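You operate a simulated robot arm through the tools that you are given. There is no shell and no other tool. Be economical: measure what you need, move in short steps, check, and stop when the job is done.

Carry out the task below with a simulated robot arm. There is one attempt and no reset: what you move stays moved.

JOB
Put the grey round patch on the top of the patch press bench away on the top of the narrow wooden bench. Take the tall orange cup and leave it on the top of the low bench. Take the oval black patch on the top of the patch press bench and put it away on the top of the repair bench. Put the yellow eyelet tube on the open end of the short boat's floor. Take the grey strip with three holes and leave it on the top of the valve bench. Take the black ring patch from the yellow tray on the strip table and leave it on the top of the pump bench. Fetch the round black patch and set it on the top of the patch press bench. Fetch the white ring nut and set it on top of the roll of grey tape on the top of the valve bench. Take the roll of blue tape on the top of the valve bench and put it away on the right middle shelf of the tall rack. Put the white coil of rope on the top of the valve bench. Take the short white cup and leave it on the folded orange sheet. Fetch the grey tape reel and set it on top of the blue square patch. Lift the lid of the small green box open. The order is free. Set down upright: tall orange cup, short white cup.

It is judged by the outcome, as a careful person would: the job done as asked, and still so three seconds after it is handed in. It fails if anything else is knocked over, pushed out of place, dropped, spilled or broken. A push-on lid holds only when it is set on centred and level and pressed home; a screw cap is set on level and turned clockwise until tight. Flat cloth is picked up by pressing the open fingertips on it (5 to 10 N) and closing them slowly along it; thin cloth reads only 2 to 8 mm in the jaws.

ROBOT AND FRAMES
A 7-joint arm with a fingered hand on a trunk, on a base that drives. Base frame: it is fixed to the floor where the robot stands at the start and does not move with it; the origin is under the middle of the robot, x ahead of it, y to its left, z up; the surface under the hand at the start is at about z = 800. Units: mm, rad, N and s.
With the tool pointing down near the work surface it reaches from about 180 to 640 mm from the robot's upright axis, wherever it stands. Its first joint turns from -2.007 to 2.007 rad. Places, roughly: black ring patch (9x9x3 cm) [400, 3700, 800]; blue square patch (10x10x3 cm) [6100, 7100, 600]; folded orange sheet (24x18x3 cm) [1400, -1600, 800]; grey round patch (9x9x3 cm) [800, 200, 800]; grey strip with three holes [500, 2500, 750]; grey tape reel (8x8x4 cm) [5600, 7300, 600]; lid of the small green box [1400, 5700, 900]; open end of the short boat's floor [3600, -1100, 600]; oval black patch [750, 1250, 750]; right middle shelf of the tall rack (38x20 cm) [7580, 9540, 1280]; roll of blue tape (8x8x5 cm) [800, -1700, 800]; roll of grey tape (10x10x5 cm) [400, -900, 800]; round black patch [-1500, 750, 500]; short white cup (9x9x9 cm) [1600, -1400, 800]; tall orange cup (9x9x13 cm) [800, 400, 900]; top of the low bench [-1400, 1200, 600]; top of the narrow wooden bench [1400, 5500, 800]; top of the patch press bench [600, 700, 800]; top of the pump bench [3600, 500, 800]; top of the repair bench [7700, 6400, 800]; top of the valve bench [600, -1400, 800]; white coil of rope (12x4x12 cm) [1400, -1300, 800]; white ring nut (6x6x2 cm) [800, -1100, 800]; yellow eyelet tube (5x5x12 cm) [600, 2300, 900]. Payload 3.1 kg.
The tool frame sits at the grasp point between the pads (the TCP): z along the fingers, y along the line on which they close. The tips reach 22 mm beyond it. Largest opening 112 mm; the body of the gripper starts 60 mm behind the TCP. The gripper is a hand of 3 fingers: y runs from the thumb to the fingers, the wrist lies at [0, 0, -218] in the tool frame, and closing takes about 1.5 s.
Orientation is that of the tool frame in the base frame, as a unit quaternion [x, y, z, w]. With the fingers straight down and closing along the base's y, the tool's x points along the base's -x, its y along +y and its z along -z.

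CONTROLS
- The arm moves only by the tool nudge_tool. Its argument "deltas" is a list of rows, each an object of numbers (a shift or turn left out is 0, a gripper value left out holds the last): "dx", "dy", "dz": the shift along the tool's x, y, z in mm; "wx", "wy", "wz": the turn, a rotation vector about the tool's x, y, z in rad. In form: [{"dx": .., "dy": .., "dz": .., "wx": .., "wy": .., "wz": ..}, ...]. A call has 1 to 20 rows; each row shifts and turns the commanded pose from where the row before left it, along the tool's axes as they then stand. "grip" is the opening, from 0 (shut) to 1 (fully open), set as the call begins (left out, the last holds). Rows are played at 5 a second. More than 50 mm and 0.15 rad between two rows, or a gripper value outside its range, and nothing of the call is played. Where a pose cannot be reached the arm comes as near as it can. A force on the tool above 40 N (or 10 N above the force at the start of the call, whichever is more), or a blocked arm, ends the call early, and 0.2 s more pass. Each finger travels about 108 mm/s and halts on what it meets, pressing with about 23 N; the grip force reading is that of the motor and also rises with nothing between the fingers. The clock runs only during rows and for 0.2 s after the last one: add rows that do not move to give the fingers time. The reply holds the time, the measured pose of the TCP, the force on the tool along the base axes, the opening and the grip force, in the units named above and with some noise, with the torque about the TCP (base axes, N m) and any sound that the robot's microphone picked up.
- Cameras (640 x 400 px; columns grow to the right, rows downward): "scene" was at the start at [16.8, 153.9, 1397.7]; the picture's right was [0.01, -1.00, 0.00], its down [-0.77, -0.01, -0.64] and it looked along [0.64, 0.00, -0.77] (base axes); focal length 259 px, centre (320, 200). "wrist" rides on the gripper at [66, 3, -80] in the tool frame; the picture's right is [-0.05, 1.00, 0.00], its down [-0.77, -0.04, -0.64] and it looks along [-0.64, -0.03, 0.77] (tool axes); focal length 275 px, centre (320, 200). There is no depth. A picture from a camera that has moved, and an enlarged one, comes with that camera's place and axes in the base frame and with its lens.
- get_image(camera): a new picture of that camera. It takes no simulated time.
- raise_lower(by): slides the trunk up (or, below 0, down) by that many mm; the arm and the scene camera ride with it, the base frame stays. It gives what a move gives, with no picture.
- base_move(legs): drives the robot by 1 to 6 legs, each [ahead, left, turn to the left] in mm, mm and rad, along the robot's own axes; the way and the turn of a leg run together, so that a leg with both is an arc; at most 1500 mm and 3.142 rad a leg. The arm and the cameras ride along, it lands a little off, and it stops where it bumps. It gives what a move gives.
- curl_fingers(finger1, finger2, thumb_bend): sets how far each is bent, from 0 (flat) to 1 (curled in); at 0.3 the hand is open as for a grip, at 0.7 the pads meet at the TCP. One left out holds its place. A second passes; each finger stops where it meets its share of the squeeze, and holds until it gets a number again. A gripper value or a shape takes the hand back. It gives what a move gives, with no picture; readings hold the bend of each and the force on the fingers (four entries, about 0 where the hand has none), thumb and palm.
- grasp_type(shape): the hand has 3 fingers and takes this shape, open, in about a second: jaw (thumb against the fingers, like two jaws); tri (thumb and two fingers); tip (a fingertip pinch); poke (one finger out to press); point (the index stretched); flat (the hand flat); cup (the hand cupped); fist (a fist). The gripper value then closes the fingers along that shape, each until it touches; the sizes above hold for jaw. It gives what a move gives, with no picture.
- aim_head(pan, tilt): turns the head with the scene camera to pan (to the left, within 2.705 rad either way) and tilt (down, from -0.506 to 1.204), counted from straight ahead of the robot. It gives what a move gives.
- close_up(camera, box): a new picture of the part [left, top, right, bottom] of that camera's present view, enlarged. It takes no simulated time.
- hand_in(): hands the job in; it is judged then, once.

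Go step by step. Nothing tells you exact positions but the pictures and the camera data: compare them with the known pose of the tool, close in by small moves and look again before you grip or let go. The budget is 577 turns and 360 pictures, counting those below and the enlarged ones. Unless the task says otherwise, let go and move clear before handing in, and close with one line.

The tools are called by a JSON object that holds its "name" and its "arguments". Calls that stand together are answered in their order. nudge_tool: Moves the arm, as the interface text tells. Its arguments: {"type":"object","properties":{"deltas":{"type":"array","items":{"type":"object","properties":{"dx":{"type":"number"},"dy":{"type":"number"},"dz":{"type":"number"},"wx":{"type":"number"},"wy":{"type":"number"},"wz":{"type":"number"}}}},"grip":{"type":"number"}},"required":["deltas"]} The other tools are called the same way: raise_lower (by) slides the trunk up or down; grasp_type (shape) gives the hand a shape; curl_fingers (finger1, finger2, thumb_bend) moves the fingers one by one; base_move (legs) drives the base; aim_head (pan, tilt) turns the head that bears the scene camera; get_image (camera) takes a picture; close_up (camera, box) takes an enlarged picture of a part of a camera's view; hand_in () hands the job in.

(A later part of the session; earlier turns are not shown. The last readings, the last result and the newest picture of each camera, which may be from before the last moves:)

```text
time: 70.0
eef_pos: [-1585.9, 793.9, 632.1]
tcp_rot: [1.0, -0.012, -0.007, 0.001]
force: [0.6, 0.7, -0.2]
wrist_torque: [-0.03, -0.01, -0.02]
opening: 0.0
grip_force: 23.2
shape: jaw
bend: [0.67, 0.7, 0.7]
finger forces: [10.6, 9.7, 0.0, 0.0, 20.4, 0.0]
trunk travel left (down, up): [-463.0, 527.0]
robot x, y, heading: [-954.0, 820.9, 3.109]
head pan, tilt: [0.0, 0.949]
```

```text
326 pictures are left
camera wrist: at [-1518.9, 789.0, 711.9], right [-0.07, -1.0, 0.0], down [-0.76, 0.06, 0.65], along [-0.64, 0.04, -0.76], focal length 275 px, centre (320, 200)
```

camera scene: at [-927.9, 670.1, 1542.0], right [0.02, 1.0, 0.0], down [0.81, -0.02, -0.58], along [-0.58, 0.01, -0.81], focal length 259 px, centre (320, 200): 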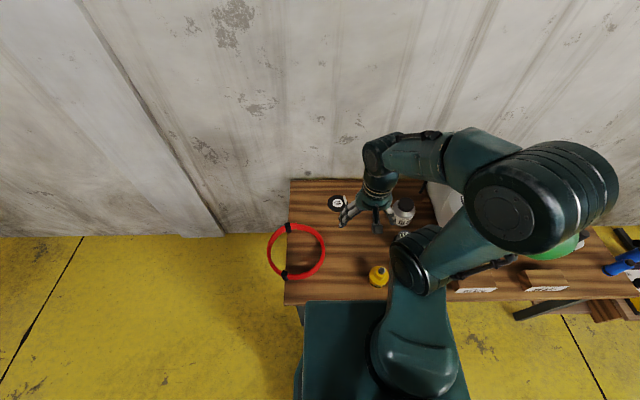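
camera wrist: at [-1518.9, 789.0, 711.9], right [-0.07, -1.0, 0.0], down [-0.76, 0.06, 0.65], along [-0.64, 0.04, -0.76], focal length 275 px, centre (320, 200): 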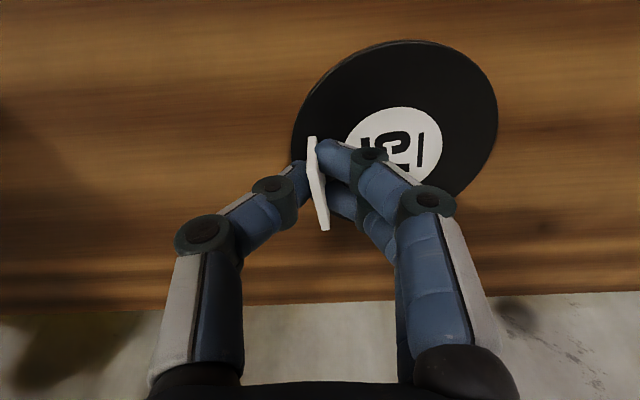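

The tab is between thumb and finger. Test lift.

{"name": "nudge_tool", "arguments": {"deltas": [{"dz": -10}, {"dz": -20}, {"dz": -20}, {}]}}

{"name": "get_image", "arguments": {"camera": "wrist"}}

```text
time: 71.0
eef_pos: [-1584.9, 794.1, 681.8]
tcp_rot: [1.0, -0.011, -0.007, 0.001]
force: [-0.8, -0.2, 1.0]
wrist_torque: [0.03, -0.01, 0.0]
opening: 0.0
grip_force: 23.5
shape: jaw
bend: [0.67, 0.7, 0.7]
finger forces: [11.3, 9.5, 0.0, 0.0, 20.8, 0.0]
trunk travel left (down, up): [-463.0, 527.0]
robot x, y, heading: [-951.7, 822.4, 3.116]
head pan, tilt: [0.0, 0.949]
```

```text
325 pictures are left
camera wrist: at [-1518.2, 789.9, 761.8], right [-0.07, -1.0, 0.0], down [-0.76, 0.06, 0.65], along [-0.64, 0.04, -0.76], focal length 275 px, centre (320, 200)
```

wrist: 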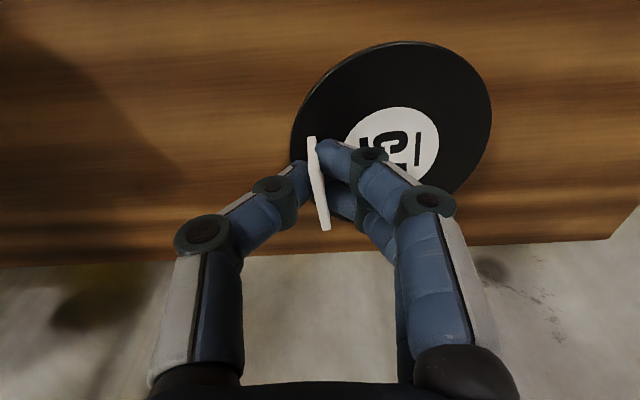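

Held firmly. I'll retract, and check before driving this time.

{"name": "nudge_tool", "arguments": {"deltas": [{"dz": -40}, {"dz": -40}, {"dx": 45}, {"dx": 45}, {"dx": 45}, {"dx": 45}, {"dx": 45}, {"dx": 30}]}}

{"name": "raise_lower", "arguments": {"by": 250}}

```text
time: 72.8
eef_pos: [-1328.8, 788.3, 756.8]
tcp_rot: [1.0, -0.012, -0.007, 0.0]
force: [0.6, -0.3, -0.3]
wrist_torque: [-0.01, 0.01, 0.0]
opening: 0.0
grip_force: 22.4
shape: jaw
bend: [0.67, 0.7, 0.7]
finger forces: [11.3, 9.5, 0.0, 0.0, 20.8, 0.1]
trunk travel left (down, up): [-463.0, 527.0]
robot x, y, heading: [-952.7, 822.8, 3.116]
head pan, tilt: [0.0, 0.949]
```

```text
time: 75.4
eef_pos: [-1329.6, 789.0, 1006.5]
tcp_rot: [1.0, -0.012, -0.007, 0.001]
force: [0.0, 0.2, -0.1]
wrist_torque: [-0.01, 0.0, -0.03]
opening: 0.2
grip_force: 22.8
shape: jaw
bend: [0.67, 0.7, 0.7]
finger forces: [11.3, 9.5, 0.0, 0.0, 20.7, 0.1]
trunk travel left (down, up): [-713.0, 277.0]
robot x, y, heading: [-953.8, 824.0, 3.12]
head pan, tilt: [0.0, 0.949]
```

{"name": "base_move", "arguments": {"legs": [[-400, 0, 0], [0, 0, -3.12], [0, -645, 0], [440, 0, 0]]}}

{"name": "aim_head", "arguments": {"pan": 0.0, "tilt": 0.873}}

{"name": "get_image", "arguments": {"camera": "scene"}}

{"name": "get_image", "arguments": {"camera": "wrist"}}

```text
time: 90.7
eef_pos: [195.7, 141.3, 1006.0]
tcp_rot: [0.049, 0.999, 0.001, 0.008]
force: [0.7, 0.1, 0.0]
wrist_torque: [0.03, 0.04, 0.02]
opening: 0.1
grip_force: 22.6
shape: jaw
bend: [0.67, 0.7, 0.7]
finger forces: [11.3, 9.6, 0.1, 0.0, 20.8, 0.0]
trunk travel left (down, up): [-713.0, 277.0]
robot x, y, heading: [-186.3, 133.1, -0.096]
head pan, tilt: [0.0, 0.949]
```

```text
time: 91.4
eef_pos: [194.8, 140.8, 1006.3]
tcp_rot: [0.049, 0.999, 0.001, 0.007]
force: [1.0, 0.6, -0.2]
wrist_torque: [0.01, 0.03, 0.01]
opening: 0.0
grip_force: 22.6
shape: jaw
bend: [0.67, 0.7, 0.7]
finger forces: [11.2, 9.6, 0.0, 0.1, 20.8, 0.0]
trunk travel left (down, up): [-713.0, 277.0]
robot x, y, heading: [-189.3, 136.6, -0.093]
head pan, tilt: [0.0, 0.873]
```

```text
324 pictures are left
camera scene: at [-154.9, 286.1, 1577.7], right [-0.1, -1.0, 0.0], down [-0.76, 0.07, -0.64], along [0.64, -0.06, -0.77], focal length 259 px, centre (320, 200)
```

scene: 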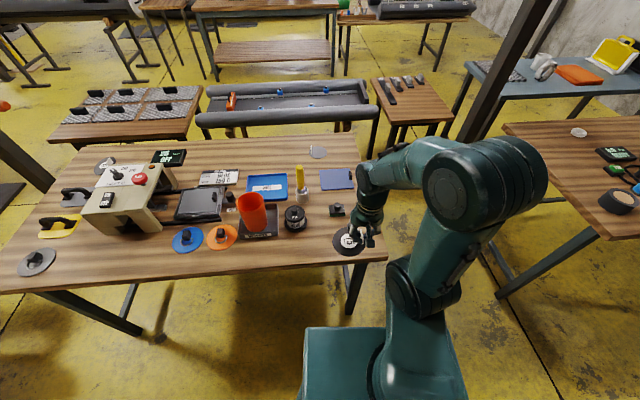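

```text
323 pictures are left
camera wrist: at [126.5, 152.2, 1086.3], right [0.14, 0.99, 0.0], down [0.76, -0.11, 0.65], along [0.64, -0.09, -0.76], focal length 275 px, centre (320, 200)
```

wrist: 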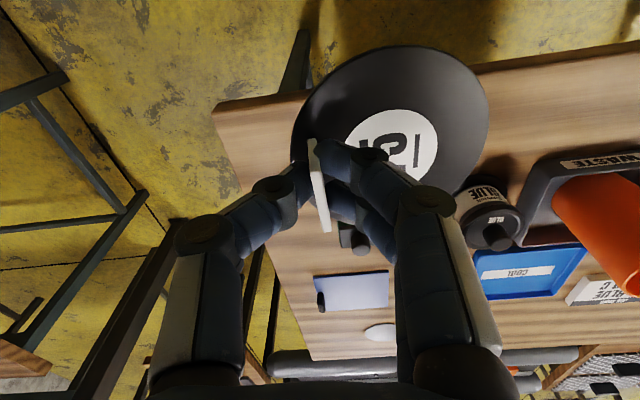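

Heading is a bit off. I'll square up and come forward so the patch lands at about (310, 185) on the free front-right area.

{"name": "base_move", "arguments": {"legs": [[0, 0, 0.094], [135, -20, 0]]}}

{"name": "get_image", "arguments": {"camera": "wrist"}}

{"name": "get_image", "arguments": {"camera": "scene"}}

```text
time: 93.2
eef_pos: [327.7, 157.2, 1006.2]
tcp_rot: [0.001, 1.0, 0.0, 0.006]
force: [-0.3, -0.5, -0.3]
wrist_torque: [-0.01, 0.04, 0.05]
opening: 0.0
grip_force: 23.6
shape: jaw
bend: [0.67, 0.7, 0.7]
finger forces: [11.3, 9.5, 0.1, 0.0, 20.8, 0.1]
trunk travel left (down, up): [-713.0, 277.0]
robot x, y, heading: [-53.4, 114.4, 0.001]
head pan, tilt: [0.0, 0.873]
```

```text
322 pictures are left
camera wrist: at [259.0, 160.9, 1086.0], right [0.05, 1.0, 0.0], down [0.76, -0.04, 0.65], along [0.64, -0.03, -0.76], focal length 275 px, centre (320, 200)
```

wrist: 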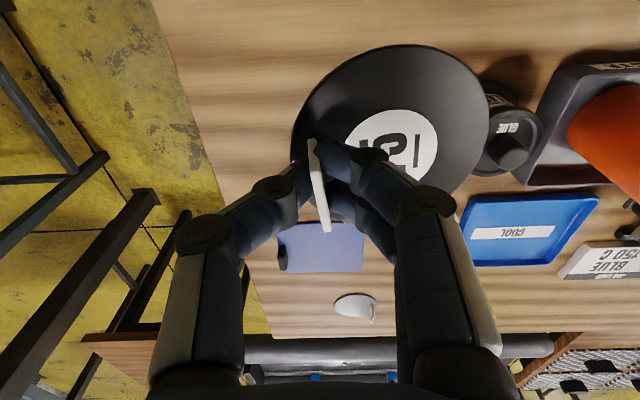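

```text
321 pictures are left
camera scene: at [-33.2, 267.8, 1577.7], right [0.0, -1.0, 0.0], down [-0.77, 0.0, -0.64], along [0.64, 0.0, -0.77], focal length 259 px, centre (320, 200)
```

scene: 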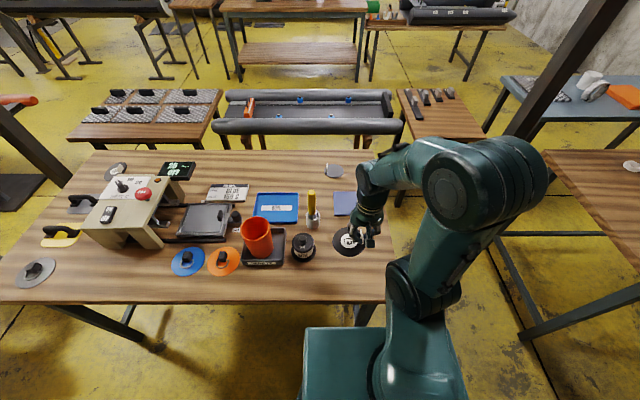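

The blue tray matches its original position. Before lowering, I'll zoom to check the waste tray and glue pot.

{"name": "close_up", "arguments": {"camera": "scene", "box": [160, 150, 400, 300]}}

```text
2.67 times, centred on (280, 225) of scene
camera zoom: at [-33.2, 267.8, 1577.7], right [0.0, -1.0, 0.0], down [-0.77, 0.0, -0.64], along [0.64, 0.0, -0.77], focal length 690 px, centre (427, 133)
```

zoom: 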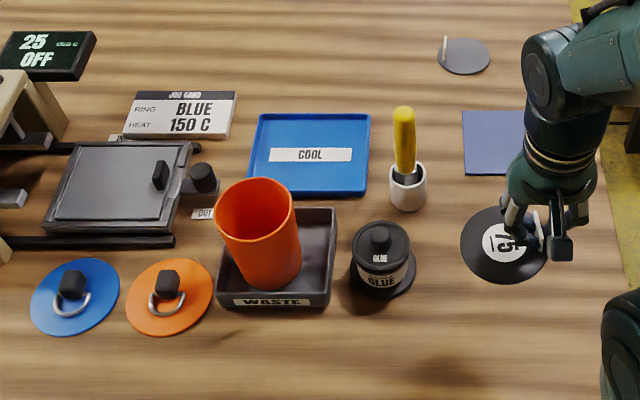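

Nothing else moved; the tray and glue pot match. Now lowering the patch.

{"name": "nudge_tool", "arguments": {"deltas": [{"dz": 40}, {"dz": 40}, {"dz": 40}, {"dz": 40}]}}

{"name": "nudge_tool", "arguments": {"deltas": [{"dz": 5}, {"dz": 5}, {"dz": 5}, {"dz": 5}, {"dz": 5}, {"dz": 5}]}}

{"name": "get_image", "arguments": {"camera": "wrist"}}

```text
time: 94.2
eef_pos: [327.3, 155.3, 847.5]
tcp_rot: [0.002, 1.0, 0.003, 0.007]
force: [0.5, 0.1, 0.3]
wrist_torque: [0.02, 0.01, -0.06]
opening: 0.0
grip_force: 22.9
shape: jaw
bend: [0.67, 0.7, 0.7]
finger forces: [11.4, 9.4, 0.0, 0.0, 20.8, 0.1]
trunk travel left (down, up): [-713.0, 277.0]
robot x, y, heading: [-48.0, 113.2, -0.004]
head pan, tilt: [0.0, 0.873]
```

```text
time: 95.4
eef_pos: [327.3, 157.7, 827.8]
tcp_rot: [0.002, 1.0, 0.004, 0.013]
force: [-2.7, -2.4, 39.9]
wrist_torque: [-0.08, 0.06, -0.01]
opening: 3.3
grip_force: 22.3
shape: jaw
bend: [0.71, 0.72, 0.73]
finger forces: [16.5, 14.4, 0.0, 0.0, 33.3, 0.1]
trunk travel left (down, up): [-713.0, 277.0]
robot x, y, heading: [-52.5, 112.2, -0.002]
head pan, tilt: [0.0, 0.873]
stopped in row 5: the force on the tool passed its limit at 46 N (the readings are from after the stop); the commanded pose is now the measured one
```

```text
319 pictures are left
camera wrist: at [259.8, 161.2, 906.3], right [0.05, 1.0, 0.01], down [0.76, -0.04, 0.65], along [0.65, -0.03, -0.76], focal length 275 px, centre (320, 200)
```

wrist: 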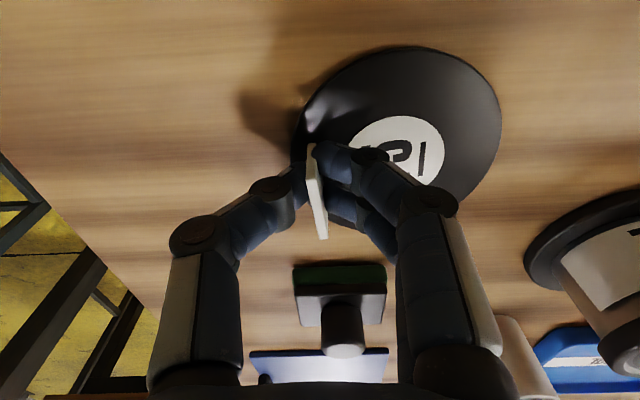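

Touchdown: the table top is z≈800. Releasing gently.

{"name": "nudge_tool", "arguments": {"deltas": [{"dz": -3}, {}]}}

{"name": "nudge_tool", "arguments": {"deltas": [{}, {}, {}], "grip": 0.35}}

{"name": "nudge_tool", "arguments": {"deltas": [{"dz": -20}, {"dz": -40}, {"dz": -40}, {"dz": -40}, {"dz": -40}, {"dz": -40}, {"dz": -40}]}}

{"name": "get_image", "arguments": {"camera": "wrist"}}

```text
time: 96.0
eef_pos: [327.8, 157.8, 828.3]
tcp_rot: [0.002, 1.0, 0.003, 0.011]
force: [-2.8, -0.6, 23.0]
wrist_torque: [0.0, 0.08, 0.01]
opening: 2.9
grip_force: 23.1
shape: jaw
bend: [0.7, 0.72, 0.73]
finger forces: [14.8, 12.9, 0.1, 0.0, 27.9, 0.1]
trunk travel left (down, up): [-713.0, 277.0]
robot x, y, heading: [-50.2, 111.2, -0.005]
head pan, tilt: [0.0, 0.873]
```

```text
time: 96.8
eef_pos: [330.4, 158.1, 827.5]
tcp_rot: [0.001, 1.0, 0.002, 0.009]
force: [0.2, -0.4, 0.5]
wrist_torque: [-0.01, 0.02, -0.01]
opening: 38.8
grip_force: 0.2
shape: jaw
bend: [0.74, 0.74, 0.7]
finger forces: [0.5, 0.1, 0.0, 0.1, 0.0, 0.0]
trunk travel left (down, up): [-713.0, 277.0]
robot x, y, heading: [-49.2, 116.7, -0.004]
head pan, tilt: [0.0, 0.873]
```

```text
time: 98.4
eef_pos: [323.1, 155.7, 1086.8]
tcp_rot: [0.001, 1.0, 0.002, 0.009]
force: [0.0, 0.4, 0.6]
wrist_torque: [-0.01, 0.01, -0.01]
opening: 38.5
grip_force: 0.1
shape: jaw
bend: [0.74, 0.74, 0.7]
finger forces: [0.0, 0.0, 0.0, 0.0, 0.1, 0.1]
trunk travel left (down, up): [-713.0, 277.0]
robot x, y, heading: [-50.5, 116.1, -0.004]
head pan, tilt: [0.0, 0.873]
```

```text
318 pictures are left
camera wrist: at [254.5, 159.9, 1167.2], right [0.05, 1.0, 0.01], down [0.76, -0.04, 0.65], along [0.65, -0.03, -0.76], focal length 275 px, centre (320, 200)
```

wrist: 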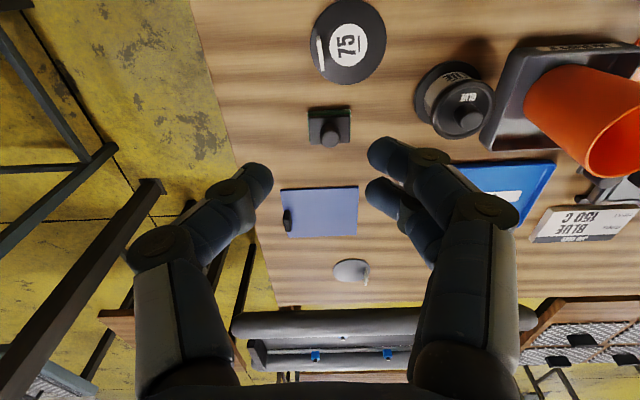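

The round black patch is done. Now I'll shift left to face the cup.

{"name": "base_move", "arguments": {"legs": [[0, 310, 0]]}}

{"name": "nudge_tool", "arguments": {"deltas": [{"wx": 0.0, "wy": 0.0}, {}, {}], "grip": 1}}

{"name": "get_image", "arguments": {"camera": "wrist"}}

```text
time: 100.5
eef_pos: [322.6, 463.8, 1085.8]
tcp_rot: [0.0, 1.0, 0.002, 0.01]
force: [0.7, 0.2, 0.4]
wrist_torque: [0.0, 0.0, 0.01]
opening: 38.8
grip_force: 0.1
shape: jaw
bend: [0.74, 0.74, 0.7]
finger forces: [0.1, 0.1, 0.0, 0.0, 0.0, 0.1]
trunk travel left (down, up): [-713.0, 277.0]
robot x, y, heading: [-52.1, 423.2, 0.005]
head pan, tilt: [0.0, 0.873]
```

```text
time: 101.2
eef_pos: [323.0, 464.5, 1087.3]
tcp_rot: [0.0, 1.0, 0.003, 0.009]
force: [-0.2, -0.1, -0.1]
wrist_torque: [-0.01, 0.02, 0.0]
opening: 112.1
grip_force: 0.1
shape: jaw
bend: [0.3, 0.3, 0.3]
finger forces: [0.0, 0.0, 0.0, 0.1, 0.1, 0.0]
trunk travel left (down, up): [-713.0, 277.0]
robot x, y, heading: [-51.9, 423.2, -0.001]
head pan, tilt: [0.0, 0.873]
```

```text
317 pictures are left
camera wrist: at [255.5, 467.1, 1166.5], right [0.05, 1.0, 0.01], down [0.76, -0.04, 0.65], along [0.65, -0.03, -0.76], focal length 275 px, centre (320, 200)
```

wrist: 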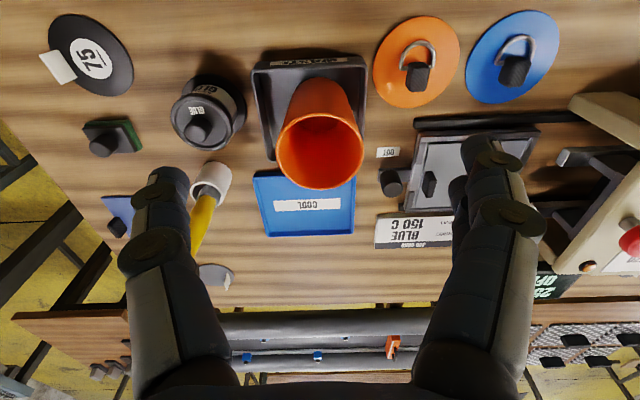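

Cup rim is near (394, 461). I'll centre over it with a small levelling turn and come down partway.

{"name": "nudge_tool", "arguments": {"deltas": [{"wx": 0.006, "wy": 0.018, "dx": -36}, {"dx": -35, "dy": -2}, {"dz": 40}, {"dz": 40}]}}

{"name": "get_image", "arguments": {"camera": "wrist"}}

```text
time: 102.2
eef_pos: [396.7, 462.6, 1006.6]
tcp_rot: [0.001, 1.0, -0.001, 0.0]
force: [0.2, -0.7, -0.5]
wrist_torque: [-0.03, 0.01, 0.0]
opening: 111.8
grip_force: 0.1
shape: jaw
bend: [0.3, 0.3, 0.3]
finger forces: [0.1, 0.1, 0.0, 0.0, 0.0, 0.0]
trunk travel left (down, up): [-713.0, 277.0]
robot x, y, heading: [-53.6, 420.0, -0.001]
head pan, tilt: [0.0, 0.873]
```

```text
316 pictures are left
camera wrist: at [330.4, 465.5, 1087.9], right [0.05, 1.0, 0.0], down [0.77, -0.04, 0.64], along [0.64, -0.03, -0.77], focal length 275 px, centre (320, 200)
```

wrist: 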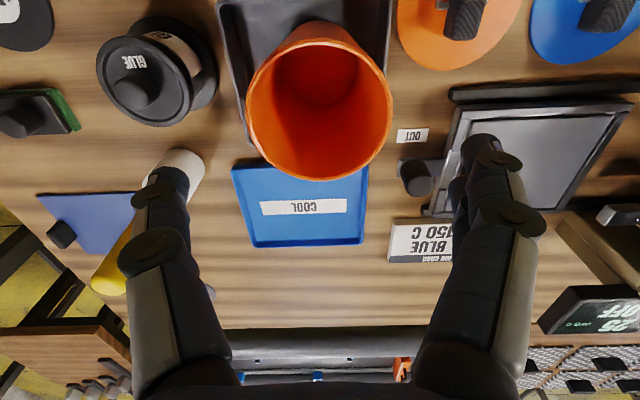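

{"name": "nudge_tool", "arguments": {"deltas": [{"dz": 35, "dx": 2}, {"dz": 35}, {"dz": 15}, {"dz": 12}]}}

{"name": "nudge_tool", "arguments": {"deltas": [{}, {}, {}, {}, {}, {}, {}], "grip": 0.3}}

{"name": "get_image", "arguments": {"camera": "wrist"}}

```text
time: 103.2
eef_pos: [395.2, 461.7, 910.6]
tcp_rot: [0.0, 1.0, 0.0, 0.0]
force: [0.1, -0.2, -0.9]
wrist_torque: [-0.04, 0.02, -0.02]
opening: 111.6
grip_force: 0.0
shape: jaw
bend: [0.3, 0.3, 0.3]
finger forces: [0.0, 0.0, 0.1, 0.0, 0.1, 0.0]
trunk travel left (down, up): [-713.0, 277.0]
robot x, y, heading: [-52.8, 423.3, 0.002]
head pan, tilt: [0.0, 0.873]
```

```text
time: 104.8
eef_pos: [393.7, 461.3, 910.6]
tcp_rot: [0.0, 1.0, -0.001, 0.0]
force: [-0.3, 0.4, 0.0]
wrist_torque: [0.02, -0.04, 0.01]
opening: 74.9
grip_force: 23.0
shape: jaw
bend: [0.69, 0.66, 0.68]
finger forces: [10.2, 11.2, 0.0, 0.0, 20.4, 0.0]
trunk travel left (down, up): [-713.0, 277.0]
robot x, y, heading: [-49.8, 421.0, 0.002]
head pan, tilt: [0.0, 0.873]
```

```text
315 pictures are left
camera wrist: at [327.6, 465.3, 991.6], right [0.05, 1.0, 0.0], down [0.77, -0.04, 0.64], along [0.64, -0.03, -0.77], focal length 275 px, centre (320, 200)
```

wrist: 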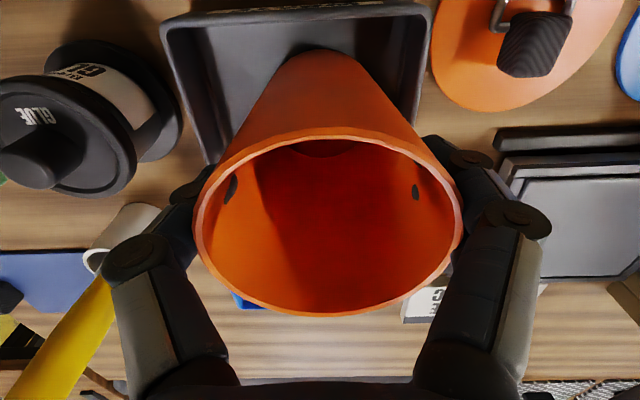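

{"name": "nudge_tool", "arguments": {"deltas": [{"dz": -10}, {"dz": -20}, {"dz": -35}, {"dz": -35}, {"dz": -35}, {"dz": -35}]}}

{"name": "get_image", "arguments": {"camera": "wrist"}}

```text
time: 106.2
eef_pos: [393.1, 460.8, 1079.5]
tcp_rot: [0.001, 1.0, -0.001, 0.0]
force: [-0.1, 0.4, 0.2]
wrist_torque: [-0.03, 0.01, -0.01]
opening: 74.9
grip_force: 23.4
shape: jaw
bend: [0.69, 0.67, 0.68]
finger forces: [10.2, 11.3, 0.1, 0.1, 20.4, 0.0]
trunk travel left (down, up): [-713.0, 277.0]
robot x, y, heading: [-51.2, 423.5, 0.001]
head pan, tilt: [0.0, 0.873]
```

```text
314 pictures are left
camera wrist: at [326.7, 463.6, 1160.4], right [0.05, 1.0, 0.0], down [0.77, -0.04, 0.64], along [0.64, -0.03, -0.77], focal length 275 px, centre (320, 200)
```

wrist: 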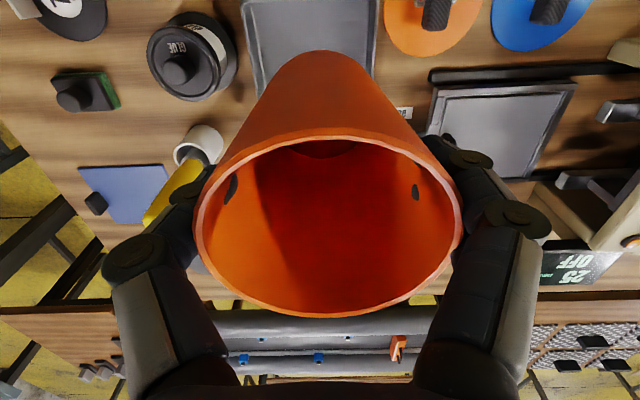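

{"name": "nudge_tool", "arguments": {"deltas": [{"dx": 40}, {"dx": 40}, {}]}}

{"name": "base_move", "arguments": {"legs": [[-500, 0, 0], [0, 0, 1.57], [0, 0, 1.57]]}}

```text
time: 107.0
eef_pos: [314.1, 463.0, 1079.0]
tcp_rot: [0.001, 1.0, -0.001, -0.001]
force: [0.9, 0.8, 0.2]
wrist_torque: [0.02, 0.02, -0.02]
opening: 74.7
grip_force: 23.3
shape: jaw
bend: [0.69, 0.67, 0.68]
finger forces: [10.2, 11.3, 0.1, 0.0, 20.4, 0.1]
trunk travel left (down, up): [-713.0, 277.0]
robot x, y, heading: [-51.2, 422.9, 0.0]
head pan, tilt: [0.0, 0.873]
```

```text
time: 117.5
eef_pos: [-911.9, 384.6, 1078.1]
tcp_rot: [1.0, -0.013, 0.0, -0.001]
force: [0.2, 0.6, -0.4]
wrist_torque: [-0.01, -0.03, 0.0]
opening: 74.7
grip_force: 23.2
shape: jaw
bend: [0.69, 0.67, 0.68]
finger forces: [10.2, 11.2, 0.1, 0.0, 20.2, 0.0]
trunk travel left (down, up): [-713.0, 277.0]
robot x, y, heading: [-546.4, 420.0, 3.119]
head pan, tilt: [0.0, 0.873]
```

{"name": "base_move", "arguments": {"legs": [[0, -400, 0.022], [385, 0, 0]]}}

{"name": "get_image", "arguments": {"camera": "scene"}}

{"name": "get_image", "arguments": {"camera": "wrist"}}

```text
time: 122.0
eef_pos: [-1288.3, 769.2, 1078.1]
tcp_rot: [1.0, 0.001, 0.0, -0.001]
force: [-0.2, -1.1, 0.1]
wrist_torque: [0.01, -0.01, 0.02]
opening: 74.7
grip_force: 22.8
shape: jaw
bend: [0.69, 0.67, 0.68]
finger forces: [10.2, 11.2, 0.0, 0.0, 20.4, 0.0]
trunk travel left (down, up): [-713.0, 277.0]
robot x, y, heading: [-920.0, 811.3, -3.134]
head pan, tilt: [0.0, 0.873]
```

```text
313 pictures are left
camera scene: at [-940.7, 660.3, 1577.7], right [-0.01, 1.0, 0.0], down [0.77, 0.0, -0.64], along [-0.64, 0.0, -0.77], focal length 259 px, centre (320, 200)
```

scene: 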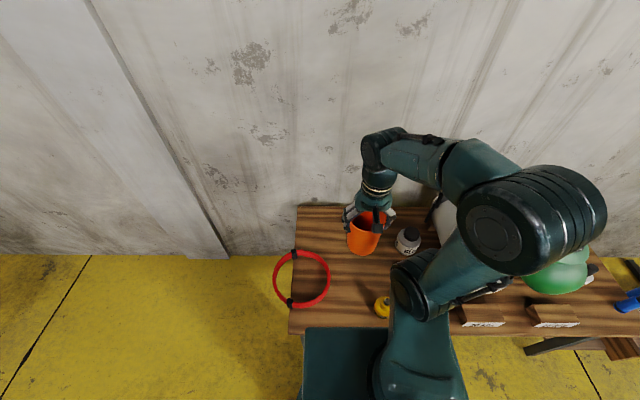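

```text
312 pictures are left
camera wrist: at [-1222.6, 766.7, 1159.2], right [-0.04, -1.0, 0.0], down [-0.77, 0.03, 0.64], along [-0.64, 0.03, -0.77], focal length 275 px, centre (320, 200)
```

wrist: 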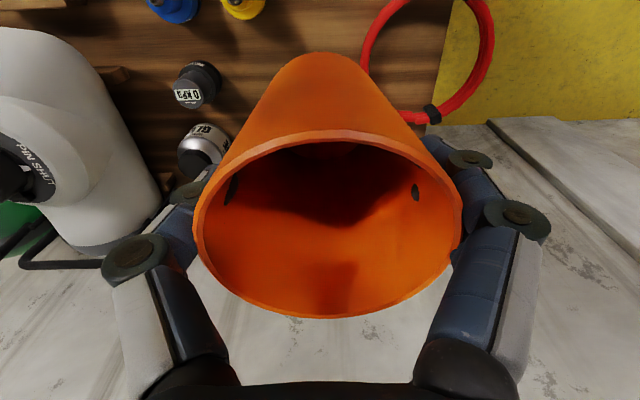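

I'll shift to (-1350, 790), clear of the strap and bottles, then lower.

{"name": "nudge_tool", "arguments": {"deltas": [{"dx": -30, "dy": -11}, {"dx": -32, "dy": -10}, {}]}}

{"name": "raise_lower", "arguments": {"by": -280}}

{"name": "get_image", "arguments": {"camera": "scene"}}

{"name": "get_image", "arguments": {"camera": "wrist"}}

```text
time: 122.8
eef_pos: [-1348.5, 793.0, 1077.9]
tcp_rot: [1.0, 0.001, -0.001, 0.0]
force: [0.2, -0.1, -0.1]
wrist_torque: [-0.02, 0.04, 0.0]
opening: 74.7
grip_force: 22.8
shape: jaw
bend: [0.69, 0.67, 0.68]
finger forces: [10.3, 11.3, 0.1, 0.0, 20.2, 0.1]
trunk travel left (down, up): [-713.0, 277.0]
robot x, y, heading: [-920.6, 812.9, -3.138]
head pan, tilt: [0.0, 0.873]
```

```text
time: 125.7
eef_pos: [-1348.4, 792.7, 798.8]
tcp_rot: [1.0, 0.001, 0.0, -0.001]
force: [0.0, -0.4, -0.8]
wrist_torque: [-0.01, 0.04, 0.02]
opening: 74.8
grip_force: 23.0
shape: jaw
bend: [0.69, 0.67, 0.68]
finger forces: [10.1, 11.2, 0.0, 0.1, 20.2, 0.0]
trunk travel left (down, up): [-433.0, 557.0]
robot x, y, heading: [-923.6, 813.4, -3.134]
head pan, tilt: [0.0, 0.873]
```

```text
311 pictures are left
camera scene: at [-939.9, 660.4, 1297.7], right [-0.01, 1.0, 0.0], down [0.77, 0.0, -0.64], along [-0.64, 0.0, -0.77], focal length 259 px, centre (320, 200)
```

scene: 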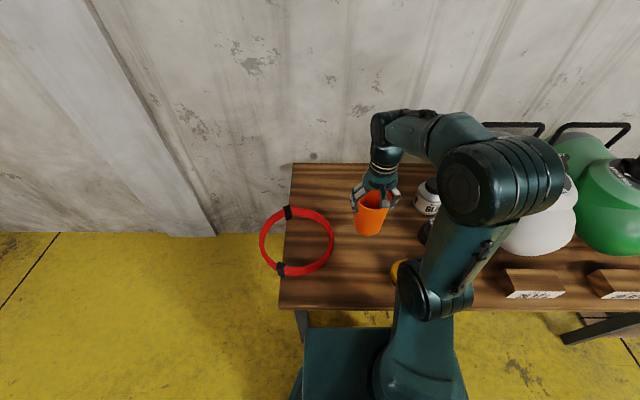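

```text
310 pictures are left
camera wrist: at [-1282.2, 789.4, 879.5], right [-0.04, -1.0, 0.0], down [-0.77, 0.03, 0.64], along [-0.64, 0.03, -0.77], focal length 275 px, centre (320, 200)
```

wrist: 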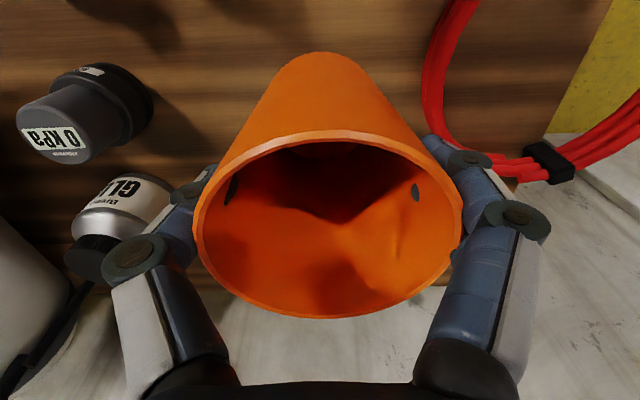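

{"name": "nudge_tool", "arguments": {"deltas": [{"dz": 35}, {"dz": 35}, {"dz": 5}, {"dz": 4}, {"dz": 4}, {"dz": 4}, {"dz": 4}, {"dz": 4}]}}

{"name": "get_image", "arguments": {"camera": "scene"}}

```text
time: 127.5
eef_pos: [-1348.8, 791.5, 702.8]
tcp_rot: [1.0, 0.001, -0.002, 0.001]
force: [-1.4, 2.0, 9.6]
wrist_torque: [-0.1, -0.02, -0.04]
opening: 73.9
grip_force: 23.4
shape: jaw
bend: [0.7, 0.67, 0.68]
finger forces: [10.2, 11.3, 0.0, 0.0, 21.9, 0.0]
trunk travel left (down, up): [-433.0, 557.0]
robot x, y, heading: [-920.2, 811.8, -3.137]
head pan, tilt: [0.0, 0.873]
```

```text
309 pictures are left
camera scene: at [-939.0, 660.8, 1298.0], right [-0.01, 1.0, 0.0], down [0.77, 0.0, -0.64], along [-0.64, 0.0, -0.77], focal length 259 px, centre (320, 200)
```

scene: 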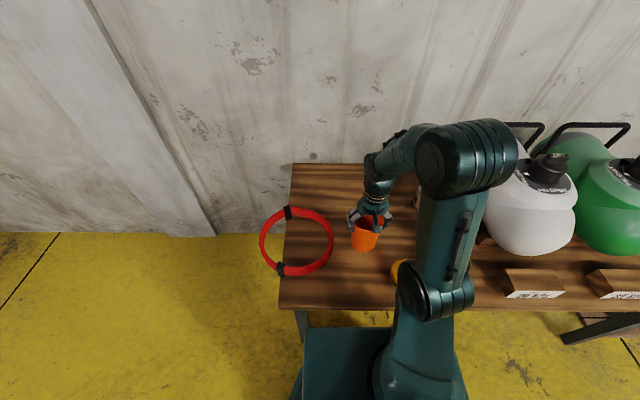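

Contact made (9.6 N). Release and rise.

{"name": "nudge_tool", "arguments": {"deltas": [{}, {}, {}, {}], "grip": 1}}

{"name": "nudge_tool", "arguments": {"deltas": [{"dz": -15}, {"dz": -30}, {"dz": -40}, {"dz": -40}]}}

{"name": "get_image", "arguments": {"camera": "wrist"}}

```text
time: 128.5
eef_pos: [-1349.2, 791.5, 703.8]
tcp_rot: [1.0, 0.002, 0.001, -0.001]
force: [0.5, -0.6, 0.8]
wrist_torque: [-0.01, 0.03, -0.01]
opening: 112.1
grip_force: 0.0
shape: jaw
bend: [0.3, 0.3, 0.3]
finger forces: [0.0, 0.0, 0.0, 0.0, 0.0, 0.0]
trunk travel left (down, up): [-433.0, 557.0]
robot x, y, heading: [-923.3, 813.6, -3.139]
head pan, tilt: [0.0, 0.873]
```

```text
time: 129.5
eef_pos: [-1347.2, 792.6, 831.6]
tcp_rot: [1.0, 0.002, 0.0, -0.001]
force: [-0.1, -0.3, 0.4]
wrist_torque: [0.03, 0.01, -0.02]
opening: 112.2
grip_force: 0.0
shape: jaw
bend: [0.3, 0.3, 0.3]
finger forces: [0.0, 0.1, 0.1, 0.0, 0.1, 0.0]
trunk travel left (down, up): [-433.0, 557.0]
robot x, y, heading: [-921.7, 810.7, -3.134]
head pan, tilt: [0.0, 0.873]
```

```text
308 pictures are left
camera wrist: at [-1281.5, 790.0, 912.3], right [-0.04, -1.0, 0.0], down [-0.77, 0.03, 0.64], along [-0.64, 0.03, -0.77], focal length 275 px, centre (320, 200)
```

wrist: 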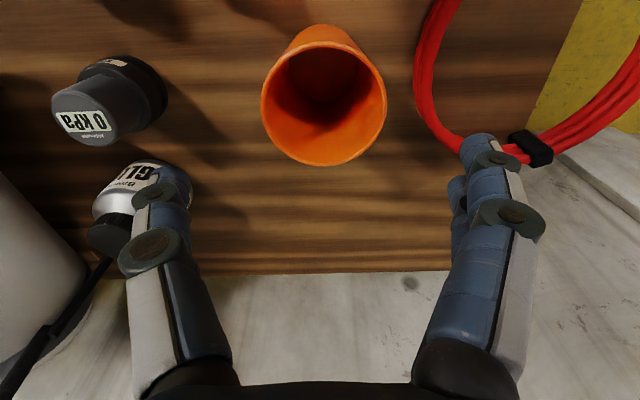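

The orange cup is done. I'll retract, raise, and move to the near end of the valve bench.

{"name": "nudge_tool", "arguments": {"deltas": [{"dx": 40}, {"dx": 40}, {}]}}

{"name": "raise_lower", "arguments": {"by": 260}}

{"name": "base_move", "arguments": {"legs": [[-420, 0, 0], [0, 0, 1.57], [1200, 0, 0], [0, 1000, 0]]}}

{"name": "aim_head", "arguments": {"pan": 0.0, "tilt": 0.8}}

{"name": "get_image", "arguments": {"camera": "scene"}}

{"name": "get_image", "arguments": {"camera": "wrist"}}

```text
time: 130.3
eef_pos: [-1267.6, 792.5, 831.6]
tcp_rot: [1.0, 0.002, 0.0, 0.0]
force: [0.1, -0.3, 0.8]
wrist_torque: [0.01, 0.0, -0.01]
opening: 112.1
grip_force: 0.0
shape: jaw
bend: [0.3, 0.3, 0.3]
finger forces: [0.0, 0.0, 0.0, 0.1, 0.0, 0.0]
trunk travel left (down, up): [-433.0, 557.0]
robot x, y, heading: [-922.4, 812.3, -3.137]
head pan, tilt: [0.0, 0.873]
```

```text
time: 132.9
eef_pos: [-1268.1, 794.1, 1089.8]
tcp_rot: [1.0, 0.002, 0.0, 0.0]
force: [0.0, -0.8, 0.2]
wrist_torque: [0.03, -0.03, -0.01]
opening: 111.9
grip_force: 0.0
shape: jaw
bend: [0.3, 0.3, 0.3]
finger forces: [0.0, 0.0, 0.0, 0.1, 0.0, 0.0]
trunk travel left (down, up): [-693.0, 297.0]
robot x, y, heading: [-920.8, 810.4, -3.135]
head pan, tilt: [0.0, 0.873]
```

```text
time: 149.9
eef_pos: [585.9, -701.1, 1090.3]
tcp_rot: [0.699, 0.715, 0.0, 0.0]
force: [0.0, 0.1, 0.8]
wrist_torque: [0.0, 0.0, 0.01]
opening: 111.8
grip_force: 0.0
shape: jaw
bend: [0.3, 0.3, 0.3]
finger forces: [0.1, 0.0, 0.0, 0.1, 0.0, 0.0]
trunk travel left (down, up): [-693.0, 297.0]
robot x, y, heading: [559.4, -355.3, -1.549]
head pan, tilt: [0.0, 0.873]
```

```text
time: 150.6
eef_pos: [586.7, -700.2, 1090.0]
tcp_rot: [0.699, 0.715, -0.001, -0.001]
force: [0.2, -0.6, 0.1]
wrist_torque: [0.01, 0.01, 0.01]
opening: 112.1
grip_force: 0.1
shape: jaw
bend: [0.3, 0.3, 0.3]
finger forces: [0.0, 0.0, 0.0, 0.0, 0.1, 0.1]
trunk travel left (down, up): [-693.0, 297.0]
robot x, y, heading: [556.9, -354.9, -1.538]
head pan, tilt: [0.0, 0.799]
```

```text
307 pictures are left
camera scene: at [712.5, -373.1, 1563.5], right [-1.0, -0.03, 0.0], down [-0.02, 0.72, -0.7], along [0.02, -0.7, -0.72], focal length 259 px, centre (320, 200)
```

scene: 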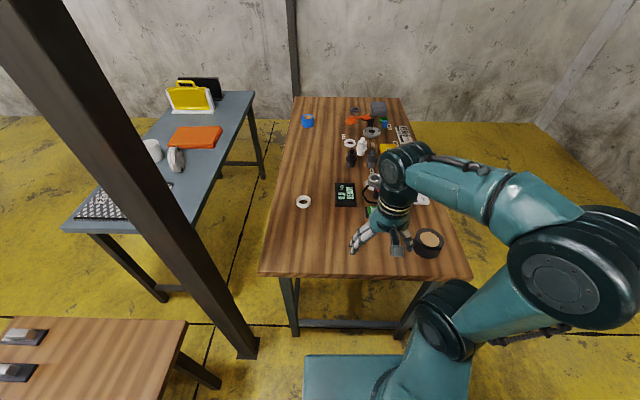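

```text
306 pictures are left
camera wrist: at [587.3, -633.8, 1171.3], right [1.0, -0.02, 0.0], down [-0.02, -0.77, 0.64], along [-0.01, -0.64, -0.77], focal length 275 px, centre (320, 200)
```

wrist: 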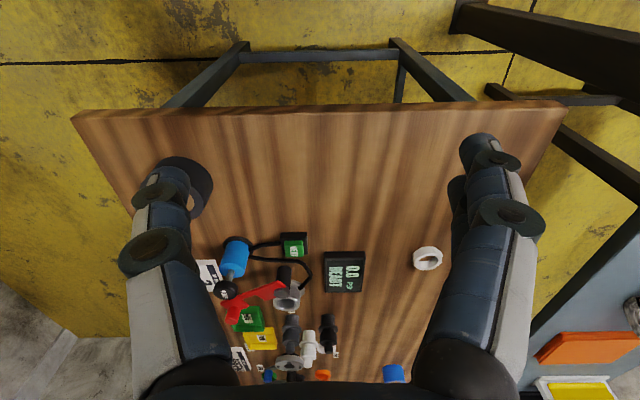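

Nut at about (800, -1088), grey tape near (370, -883). I'll move closer.

{"name": "base_move", "arguments": {"legs": [[0, 0, -0.033], [185, 50, 0]]}}

{"name": "nudge_tool", "arguments": {"deltas": [{"dx": -30, "dy": 30}, {"dx": -30, "dy": 30}, {"dx": -20, "dy": 30}, {"dz": 30, "dy": 30}, {"dz": 30, "dy": 30}, {"dz": 40}, {"dz": 30}]}}

{"name": "get_image", "arguments": {"camera": "wrist"}}

```text
time: 152.5
eef_pos: [624.1, -883.0, 1090.3]
tcp_rot: [0.71, 0.704, -0.001, -0.001]
force: [0.2, 0.0, -1.0]
wrist_torque: [0.0, -0.01, 0.03]
opening: 111.9
grip_force: 0.1
shape: jaw
bend: [0.3, 0.3, 0.3]
finger forces: [0.0, 0.0, 0.1, 0.1, 0.0, 0.0]
trunk travel left (down, up): [-693.0, 297.0]
robot x, y, heading: [610.6, -537.5, -1.575]
head pan, tilt: [0.0, 0.799]
```

```text
time: 154.1
eef_pos: [774.1, -965.0, 957.9]
tcp_rot: [0.71, 0.705, -0.001, -0.001]
force: [0.3, -0.5, -0.7]
wrist_torque: [0.02, 0.01, -0.03]
opening: 112.0
grip_force: 0.0
shape: jaw
bend: [0.3, 0.3, 0.3]
finger forces: [0.1, 0.0, 0.0, 0.0, 0.0, 0.0]
trunk travel left (down, up): [-693.0, 297.0]
robot x, y, heading: [608.2, -538.3, -1.579]
head pan, tilt: [0.0, 0.799]
```

```text
305 pictures are left
camera wrist: at [777.6, -897.9, 1039.4], right [1.0, -0.05, 0.0], down [-0.04, -0.77, 0.64], along [-0.04, -0.64, -0.77], focal length 275 px, centre (320, 200)
```

wrist: 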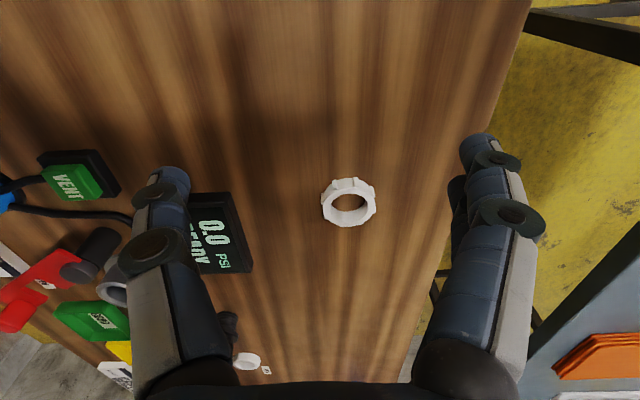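

{"name": "nudge_tool", "arguments": {"deltas": [{"dx": -42, "dy": 8}, {"dx": -42, "dy": 8}, {"dx": -42, "dy": 7}, {"dz": 35}, {"dz": 35}], "grip": 0.8}}

{"name": "get_image", "arguments": {"camera": "wrist"}}

```text
time: 155.3
eef_pos: [792.0, -1090.3, 887.0]
tcp_rot: [0.71, 0.705, -0.002, 0.0]
force: [0.1, 0.3, 0.2]
wrist_torque: [0.0, -0.02, 0.0]
opening: 89.6
grip_force: 0.0
shape: jaw
bend: [0.59, 0.59, 0.55]
finger forces: [0.1, 0.0, 0.0, 0.0, 0.0, 0.0]
trunk travel left (down, up): [-693.0, 297.0]
robot x, y, heading: [607.6, -537.8, -1.577]
head pan, tilt: [0.0, 0.799]
```

```text
304 pictures are left
camera wrist: at [795.2, -1024.7, 968.1], right [1.0, -0.05, 0.0], down [-0.04, -0.77, 0.64], along [-0.04, -0.64, -0.77], focal length 275 px, centre (320, 200)
```

wrist: 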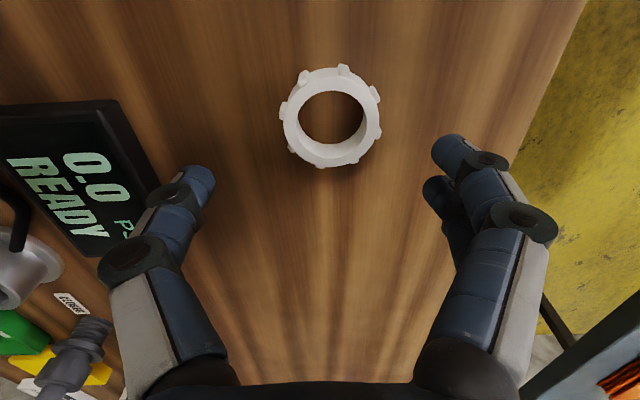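

{"name": "nudge_tool", "arguments": {"deltas": [{"dz": 30, "dy": 4}, {"dz": 20}, {"dz": 10}]}}

{"name": "nudge_tool", "arguments": {"deltas": [{}, {}, {}, {}, {}, {}], "grip": 0.1}}

{"name": "get_image", "arguments": {"camera": "wrist"}}

```text
time: 156.1
eef_pos: [797.5, -1088.7, 831.2]
tcp_rot: [0.71, 0.704, 0.0, -0.001]
force: [-0.2, -0.1, -0.3]
wrist_torque: [-0.02, 0.03, 0.04]
opening: 89.8
grip_force: 0.0
shape: jaw
bend: [0.59, 0.59, 0.55]
finger forces: [0.0, 0.1, 0.0, 0.0, 0.0, 0.1]
trunk travel left (down, up): [-693.0, 297.0]
robot x, y, heading: [608.8, -535.8, -1.579]
head pan, tilt: [0.0, 0.799]
```

```text
time: 157.5
eef_pos: [798.2, -1088.9, 831.6]
tcp_rot: [0.709, 0.705, -0.001, 0.0]
force: [-0.1, 0.2, -0.3]
wrist_torque: [0.01, 0.0, -0.02]
opening: 42.2
grip_force: 22.4
shape: jaw
bend: [0.73, 0.73, 0.7]
finger forces: [10.4, 10.6, 0.0, 0.1, 20.3, 0.0]
trunk travel left (down, up): [-693.0, 297.0]
robot x, y, heading: [607.7, -541.6, -1.576]
head pan, tilt: [0.0, 0.799]
```

```text
303 pictures are left
camera wrist: at [801.5, -1022.1, 912.0], right [1.0, -0.05, 0.0], down [-0.04, -0.77, 0.64], along [-0.04, -0.64, -0.77], focal length 275 px, centre (320, 200)
```

wrist: 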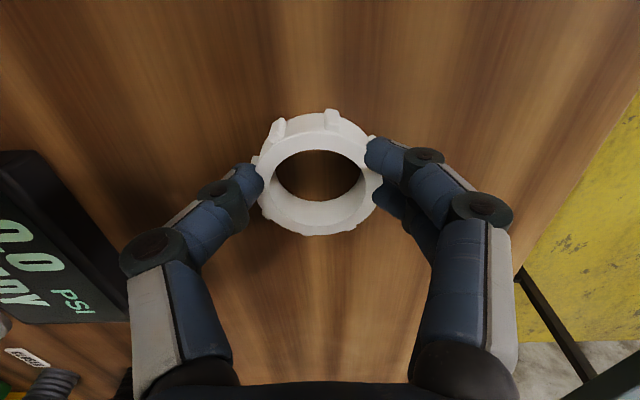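

Gripped. Lift and carry over to the grey tape roll.

{"name": "nudge_tool", "arguments": {"deltas": [{"dz": -20}, {"dz": -40}, {"dz": -40}, {"dz": -40}, {"dz": -40}, {"dx": 40}, {"dx": 40}, {"dx": 40}, {"dx": 40}, {"dx": 30}]}}

{"name": "nudge_tool", "arguments": {"deltas": [{"dy": -45}, {"dy": -45}, {"dy": -45}, {"dy": -45}, {"dy": -45}, {"dy": -45}, {"dy": -45}, {"dy": -30}]}}

{"name": "get_image", "arguments": {"camera": "wrist"}}

```text
time: 159.7
eef_pos: [803.5, -899.1, 1009.4]
tcp_rot: [0.71, 0.704, -0.001, 0.001]
force: [0.0, -0.6, -0.2]
wrist_torque: [-0.03, 0.0, 0.0]
opening: 42.1
grip_force: 23.7
shape: jaw
bend: [0.73, 0.73, 0.7]
finger forces: [10.4, 10.6, 0.0, 0.0, 20.2, 0.0]
trunk travel left (down, up): [-693.0, 297.0]
robot x, y, heading: [611.0, -540.9, -1.581]
head pan, tilt: [0.0, 0.799]
```

```text
time: 161.5
eef_pos: [455.5, -897.7, 1014.1]
tcp_rot: [0.709, 0.705, -0.001, 0.001]
force: [1.1, -0.4, -0.1]
wrist_torque: [0.04, -0.02, -0.05]
opening: 42.0
grip_force: 23.1
shape: jaw
bend: [0.73, 0.73, 0.7]
finger forces: [10.5, 10.9, 0.1, 0.1, 20.0, 0.1]
trunk travel left (down, up): [-693.0, 297.0]
robot x, y, heading: [607.3, -537.7, -1.574]
head pan, tilt: [0.0, 0.799]
```

```text
302 pictures are left
camera wrist: at [458.9, -830.1, 1093.8], right [1.0, -0.05, 0.0], down [-0.04, -0.77, 0.64], along [-0.03, -0.64, -0.77], focal length 275 px, centre (320, 200)
```

wrist: 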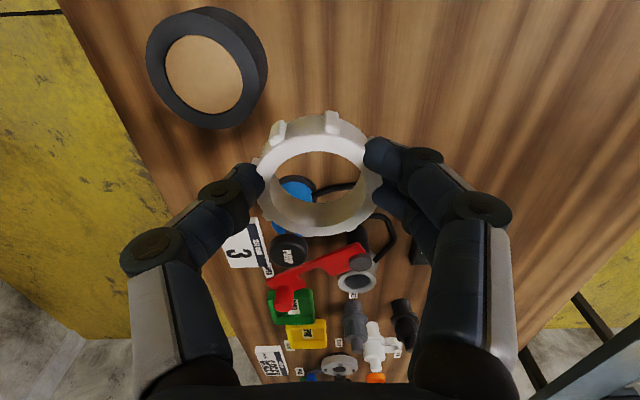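

{"name": "close_up", "arguments": {"camera": "wrist", "box": [120, 0, 300, 140]}}

```text
2.86 times, centred on (210, 70) of wrist
camera zoom: at [458.9, -830.1, 1093.8], right [1.0, -0.05, 0.0], down [-0.04, -0.77, 0.64], along [-0.03, -0.64, -0.77], focal length 786 px, centre (634, 571)
```

zoom: 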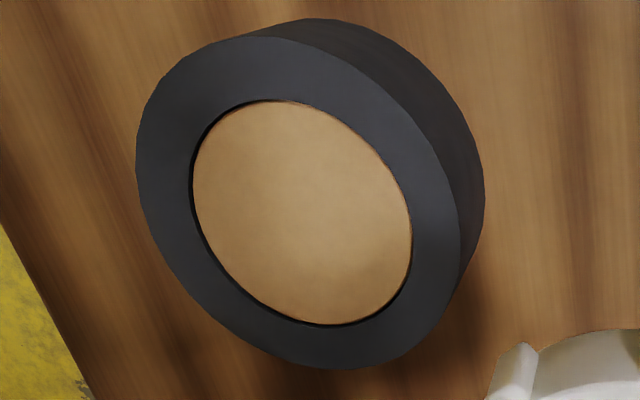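

The roll has a solid core, centred near (358, -890), top z≈848. I'll move over it.

{"name": "nudge_tool", "arguments": {"deltas": [{"dy": -45, "dx": 4}, {"dy": -45, "dx": 4}, {"dy": -7}, {"dz": 40}, {"dz": 40}]}}

{"name": "get_image", "arguments": {"camera": "wrist"}}

{"name": "close_up", "arguments": {"camera": "scene", "box": [330, 180, 530, 305]}}

```text
time: 162.7
eef_pos: [361.6, -888.6, 929.5]
tcp_rot: [0.71, 0.704, 0.0, -0.001]
force: [-0.4, -0.7, 0.2]
wrist_torque: [0.01, -0.03, -0.01]
opening: 41.5
grip_force: 22.8
shape: jaw
bend: [0.74, 0.73, 0.7]
finger forces: [10.6, 11.0, 0.1, 0.1, 20.0, 0.1]
trunk travel left (down, up): [-693.0, 297.0]
robot x, y, heading: [606.1, -538.7, -1.574]
head pan, tilt: [0.0, 0.799]
```

```text
300 pictures are left
camera wrist: at [363.9, -821.9, 1009.7], right [1.0, -0.05, 0.0], down [-0.04, -0.77, 0.64], along [-0.04, -0.64, -0.77], focal length 275 px, centre (320, 200)
```

wrist: 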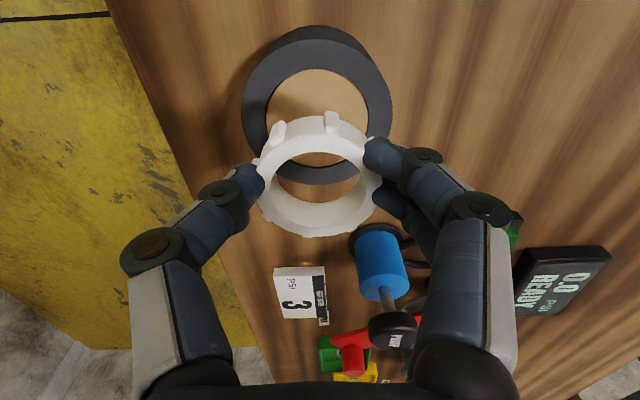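

```text
3.20 times, centred on (430, 242) of scene
camera zoom: at [759.5, -560.3, 1563.6], right [-1.0, 0.01, 0.0], down [0.0, 0.72, -0.7], along [0.0, -0.7, -0.72], focal length 828 px, centre (-32, 64)
```

zoom: 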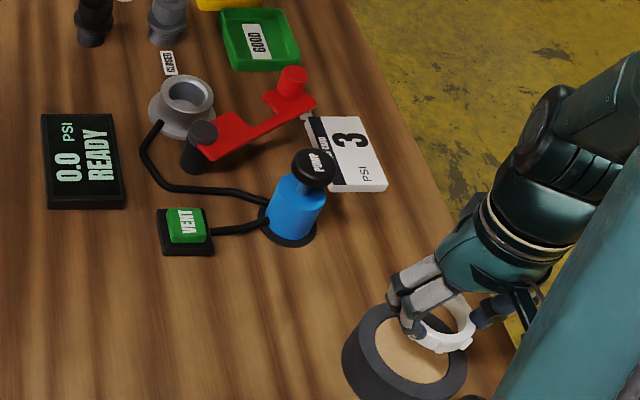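

{"name": "nudge_tool", "arguments": {"deltas": [{"dy": -4, "dz": 20}, {"dz": 18}, {"dz": 4}, {"dz": 4}, {"dz": 3}, {"dz": 3}, {"dz": 3}]}}

{"name": "get_image", "arguments": {"camera": "wrist"}}

```text
time: 164.3
eef_pos: [354.1, -887.9, 878.7]
tcp_rot: [0.71, 0.704, -0.005, 0.002]
force: [1.2, -1.1, 32.7]
wrist_torque: [-0.07, 0.05, -0.01]
opening: 43.4
grip_force: 22.7
shape: jaw
bend: [0.75, 0.75, 0.71]
finger forces: [13.8, 14.0, 0.0, 0.1, 25.3, 0.0]
trunk travel left (down, up): [-693.0, 297.0]
robot x, y, heading: [608.0, -541.2, -1.575]
head pan, tilt: [0.0, 0.799]
```

```text
298 pictures are left
camera wrist: at [358.4, -821.0, 958.0], right [1.0, -0.05, 0.0], down [-0.04, -0.77, 0.64], along [-0.04, -0.64, -0.77], focal length 275 px, centre (320, 200)
```

wrist: 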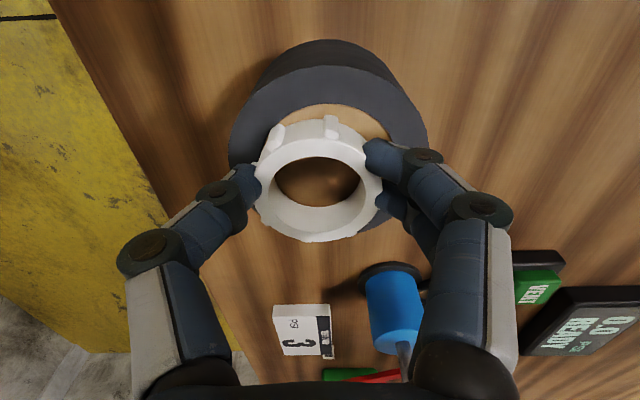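

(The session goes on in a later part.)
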